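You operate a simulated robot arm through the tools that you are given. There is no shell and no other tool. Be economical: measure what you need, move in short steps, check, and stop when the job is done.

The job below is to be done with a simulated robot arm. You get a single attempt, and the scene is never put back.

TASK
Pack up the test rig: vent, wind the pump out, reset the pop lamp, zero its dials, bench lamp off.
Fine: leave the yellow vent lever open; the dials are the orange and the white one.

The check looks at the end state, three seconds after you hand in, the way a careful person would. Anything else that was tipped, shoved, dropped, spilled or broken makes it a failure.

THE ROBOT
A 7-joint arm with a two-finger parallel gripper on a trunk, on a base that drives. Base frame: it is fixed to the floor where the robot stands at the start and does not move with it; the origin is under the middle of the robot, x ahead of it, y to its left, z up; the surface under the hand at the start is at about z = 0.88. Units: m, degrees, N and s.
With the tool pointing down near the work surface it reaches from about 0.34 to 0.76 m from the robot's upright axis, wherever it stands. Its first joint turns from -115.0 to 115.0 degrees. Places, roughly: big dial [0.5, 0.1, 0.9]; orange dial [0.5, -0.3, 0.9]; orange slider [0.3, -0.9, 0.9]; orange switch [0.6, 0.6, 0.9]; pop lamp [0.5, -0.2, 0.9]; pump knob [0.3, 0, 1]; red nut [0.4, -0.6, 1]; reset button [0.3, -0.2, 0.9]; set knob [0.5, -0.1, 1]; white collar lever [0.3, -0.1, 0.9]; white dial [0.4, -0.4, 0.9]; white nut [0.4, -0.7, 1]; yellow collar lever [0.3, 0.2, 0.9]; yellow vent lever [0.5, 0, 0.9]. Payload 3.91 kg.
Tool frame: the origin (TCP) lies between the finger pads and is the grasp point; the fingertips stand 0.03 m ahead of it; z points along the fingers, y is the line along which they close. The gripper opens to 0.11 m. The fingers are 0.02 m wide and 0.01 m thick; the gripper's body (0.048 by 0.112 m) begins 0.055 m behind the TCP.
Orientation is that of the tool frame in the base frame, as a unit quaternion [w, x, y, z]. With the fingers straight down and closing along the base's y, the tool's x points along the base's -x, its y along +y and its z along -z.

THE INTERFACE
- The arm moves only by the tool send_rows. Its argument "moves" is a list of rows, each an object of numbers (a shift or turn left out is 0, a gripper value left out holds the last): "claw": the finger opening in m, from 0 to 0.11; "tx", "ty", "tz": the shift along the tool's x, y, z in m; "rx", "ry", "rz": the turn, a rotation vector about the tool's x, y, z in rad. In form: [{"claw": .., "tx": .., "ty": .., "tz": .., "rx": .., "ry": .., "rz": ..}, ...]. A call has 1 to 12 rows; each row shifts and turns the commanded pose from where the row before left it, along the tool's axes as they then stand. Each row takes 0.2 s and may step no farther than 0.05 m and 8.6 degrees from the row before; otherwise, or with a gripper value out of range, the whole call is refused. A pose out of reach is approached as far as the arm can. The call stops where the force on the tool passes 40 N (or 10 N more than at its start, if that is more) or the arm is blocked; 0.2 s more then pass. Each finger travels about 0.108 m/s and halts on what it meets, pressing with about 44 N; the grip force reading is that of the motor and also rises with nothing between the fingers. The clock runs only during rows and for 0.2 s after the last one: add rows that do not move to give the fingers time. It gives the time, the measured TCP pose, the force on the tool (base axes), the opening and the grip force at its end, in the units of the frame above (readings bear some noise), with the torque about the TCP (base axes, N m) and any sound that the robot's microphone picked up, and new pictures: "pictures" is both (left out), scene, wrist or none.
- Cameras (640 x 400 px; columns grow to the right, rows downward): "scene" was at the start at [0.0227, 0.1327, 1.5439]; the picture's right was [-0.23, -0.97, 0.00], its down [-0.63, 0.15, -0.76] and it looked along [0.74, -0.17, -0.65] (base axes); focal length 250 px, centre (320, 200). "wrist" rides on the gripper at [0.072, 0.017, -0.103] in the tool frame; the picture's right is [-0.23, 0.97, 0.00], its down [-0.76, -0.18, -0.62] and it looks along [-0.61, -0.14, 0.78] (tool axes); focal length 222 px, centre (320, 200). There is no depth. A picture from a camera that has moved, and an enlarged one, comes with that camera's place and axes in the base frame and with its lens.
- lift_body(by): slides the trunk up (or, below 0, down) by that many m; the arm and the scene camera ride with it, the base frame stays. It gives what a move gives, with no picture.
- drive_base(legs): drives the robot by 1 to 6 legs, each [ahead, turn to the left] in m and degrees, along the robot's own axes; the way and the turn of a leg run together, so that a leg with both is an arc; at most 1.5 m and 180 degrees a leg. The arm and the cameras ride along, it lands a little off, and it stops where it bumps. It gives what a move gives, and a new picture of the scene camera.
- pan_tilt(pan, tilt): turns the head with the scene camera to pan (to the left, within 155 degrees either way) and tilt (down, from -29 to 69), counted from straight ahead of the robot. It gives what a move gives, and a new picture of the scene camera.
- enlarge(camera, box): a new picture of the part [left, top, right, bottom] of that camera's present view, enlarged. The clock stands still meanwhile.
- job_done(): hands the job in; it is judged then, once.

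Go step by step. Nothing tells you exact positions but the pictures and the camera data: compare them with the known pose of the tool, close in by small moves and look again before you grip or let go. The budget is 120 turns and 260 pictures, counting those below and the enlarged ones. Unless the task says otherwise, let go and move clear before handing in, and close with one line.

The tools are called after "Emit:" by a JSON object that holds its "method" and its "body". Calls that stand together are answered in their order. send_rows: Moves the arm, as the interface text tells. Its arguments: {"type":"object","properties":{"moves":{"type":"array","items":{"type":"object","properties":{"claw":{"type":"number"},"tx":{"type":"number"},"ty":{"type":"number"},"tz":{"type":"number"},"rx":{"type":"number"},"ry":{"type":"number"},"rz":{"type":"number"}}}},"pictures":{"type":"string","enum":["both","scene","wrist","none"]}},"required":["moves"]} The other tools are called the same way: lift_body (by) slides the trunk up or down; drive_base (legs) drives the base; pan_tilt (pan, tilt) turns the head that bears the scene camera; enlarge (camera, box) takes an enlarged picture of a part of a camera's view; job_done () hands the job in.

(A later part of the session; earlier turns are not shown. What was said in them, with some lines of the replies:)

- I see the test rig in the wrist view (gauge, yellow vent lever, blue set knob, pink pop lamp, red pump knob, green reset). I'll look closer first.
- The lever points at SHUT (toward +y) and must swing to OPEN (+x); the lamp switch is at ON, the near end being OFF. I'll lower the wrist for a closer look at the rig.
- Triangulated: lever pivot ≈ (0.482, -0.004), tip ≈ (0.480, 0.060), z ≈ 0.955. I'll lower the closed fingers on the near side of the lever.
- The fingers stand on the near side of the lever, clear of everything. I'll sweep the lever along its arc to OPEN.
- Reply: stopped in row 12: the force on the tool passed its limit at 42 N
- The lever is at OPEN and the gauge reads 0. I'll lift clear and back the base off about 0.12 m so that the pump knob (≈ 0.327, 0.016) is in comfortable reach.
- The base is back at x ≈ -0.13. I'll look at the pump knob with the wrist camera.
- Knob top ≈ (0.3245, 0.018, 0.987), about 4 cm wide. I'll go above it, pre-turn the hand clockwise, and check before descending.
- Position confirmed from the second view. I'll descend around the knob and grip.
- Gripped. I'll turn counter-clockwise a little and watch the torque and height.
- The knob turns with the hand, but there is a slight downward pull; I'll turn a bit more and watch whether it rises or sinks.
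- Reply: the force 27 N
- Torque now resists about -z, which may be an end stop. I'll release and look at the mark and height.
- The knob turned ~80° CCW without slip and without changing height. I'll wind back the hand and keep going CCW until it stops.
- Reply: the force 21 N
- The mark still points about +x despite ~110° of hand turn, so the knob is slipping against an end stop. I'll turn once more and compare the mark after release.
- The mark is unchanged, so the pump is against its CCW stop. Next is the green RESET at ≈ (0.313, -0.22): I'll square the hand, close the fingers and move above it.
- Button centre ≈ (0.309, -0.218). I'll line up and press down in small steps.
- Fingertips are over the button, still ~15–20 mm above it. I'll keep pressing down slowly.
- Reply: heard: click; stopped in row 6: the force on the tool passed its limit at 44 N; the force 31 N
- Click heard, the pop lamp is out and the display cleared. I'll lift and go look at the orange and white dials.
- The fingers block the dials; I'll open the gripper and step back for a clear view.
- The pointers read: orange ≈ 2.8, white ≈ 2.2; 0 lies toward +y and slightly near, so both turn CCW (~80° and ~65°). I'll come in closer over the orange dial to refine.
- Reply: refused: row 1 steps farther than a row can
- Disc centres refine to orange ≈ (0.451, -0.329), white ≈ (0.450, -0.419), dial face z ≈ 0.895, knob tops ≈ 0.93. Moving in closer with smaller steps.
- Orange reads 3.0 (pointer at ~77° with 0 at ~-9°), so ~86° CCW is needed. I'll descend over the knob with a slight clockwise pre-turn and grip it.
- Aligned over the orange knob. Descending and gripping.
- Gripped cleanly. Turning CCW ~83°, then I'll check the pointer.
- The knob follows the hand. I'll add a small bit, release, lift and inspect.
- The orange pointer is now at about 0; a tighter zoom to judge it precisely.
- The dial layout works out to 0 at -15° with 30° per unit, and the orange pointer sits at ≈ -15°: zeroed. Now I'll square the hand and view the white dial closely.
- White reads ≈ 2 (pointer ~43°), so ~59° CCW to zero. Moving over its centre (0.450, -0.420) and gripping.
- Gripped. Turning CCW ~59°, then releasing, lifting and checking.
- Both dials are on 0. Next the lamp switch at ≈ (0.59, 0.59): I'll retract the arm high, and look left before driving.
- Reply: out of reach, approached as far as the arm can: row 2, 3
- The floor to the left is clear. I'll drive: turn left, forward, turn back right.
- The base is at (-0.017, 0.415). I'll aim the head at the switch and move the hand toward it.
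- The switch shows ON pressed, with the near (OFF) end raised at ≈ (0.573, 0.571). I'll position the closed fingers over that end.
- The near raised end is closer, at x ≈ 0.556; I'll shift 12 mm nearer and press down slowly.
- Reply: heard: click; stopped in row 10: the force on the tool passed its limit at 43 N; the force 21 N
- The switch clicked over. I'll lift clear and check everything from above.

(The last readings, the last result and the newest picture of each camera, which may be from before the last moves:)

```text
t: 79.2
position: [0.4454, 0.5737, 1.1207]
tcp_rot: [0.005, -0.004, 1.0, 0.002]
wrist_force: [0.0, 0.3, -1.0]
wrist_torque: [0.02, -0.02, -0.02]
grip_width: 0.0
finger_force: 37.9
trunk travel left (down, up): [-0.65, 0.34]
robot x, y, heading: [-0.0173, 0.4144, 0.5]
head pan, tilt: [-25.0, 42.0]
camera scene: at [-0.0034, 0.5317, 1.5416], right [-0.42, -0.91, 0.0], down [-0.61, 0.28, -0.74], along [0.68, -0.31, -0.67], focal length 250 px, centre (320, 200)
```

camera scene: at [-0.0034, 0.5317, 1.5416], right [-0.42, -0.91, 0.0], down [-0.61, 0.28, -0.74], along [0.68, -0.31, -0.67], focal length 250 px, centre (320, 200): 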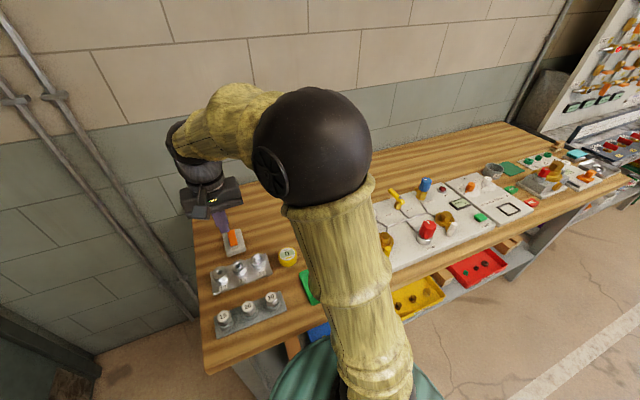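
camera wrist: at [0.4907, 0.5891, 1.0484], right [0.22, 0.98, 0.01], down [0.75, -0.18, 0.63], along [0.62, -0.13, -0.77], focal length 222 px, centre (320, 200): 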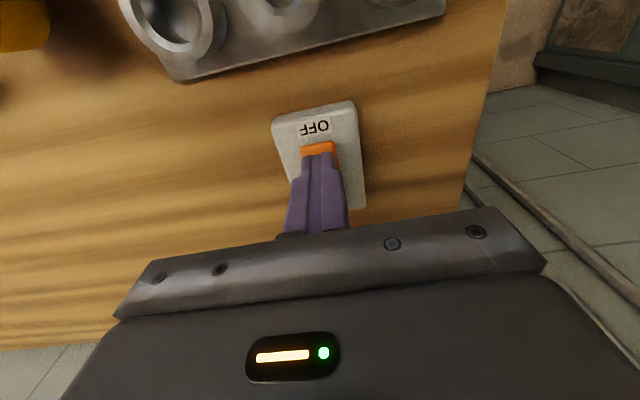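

The rocker now lies toward OFF. A last close look at the rig and dials.

Emit:
{"method": "enlarge", "body": {"camera": "scene", "box": [370, 160, 530, 260]}}

Emit:
{"method": "enlarge", "body": {"camera": "scene", "box": [445, 165, 515, 205]}}

```text
4.00 times, centred on (450, 210) of scene
camera zoom: at [-0.0034, 0.5317, 1.5416], right [-0.42, -0.91, 0.0], down [-0.61, 0.28, -0.74], along [0.68, -0.31, -0.67], focal length 1001 px, centre (-200, 160)
```

zoom: 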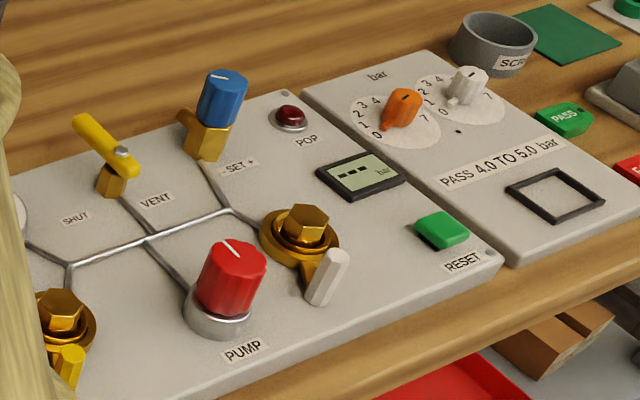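

```text
9.14 times, centred on (480, 185) of scene
camera zoom: at [-0.0034, 0.5317, 1.5416], right [-0.42, -0.91, 0.0], down [-0.61, 0.28, -0.74], along [0.68, -0.31, -0.67], focal length 2288 px, centre (-1143, 337)
```

zoom: 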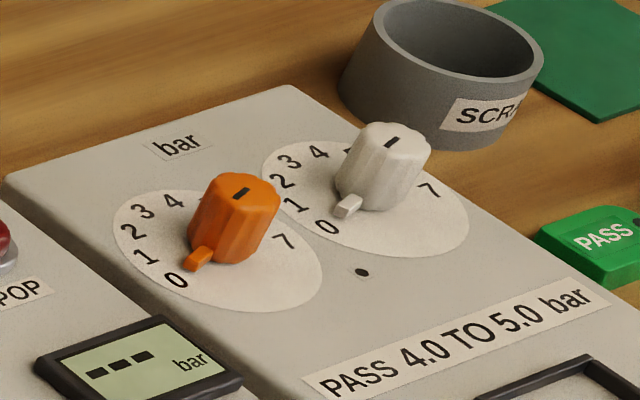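

Everything checks out: vent open, pump against its stop, pop lamp dark, both dials on 0, switch OFF, hand clear. Handing in.

Emit:
{"method": "job_done", "body": {}}

```text
The job is handed in.
```

The test rig is packed up: yellow vent lever left open with the gauge at 0, pump wound counter-clockwise to its stop (taken as "out"; the rig doesn't mark the direction), pop lamp reset, orange and white dials on 0, and the bench lamp switch set to OFF (it clicked over, but I couldn't see the lamp itself).
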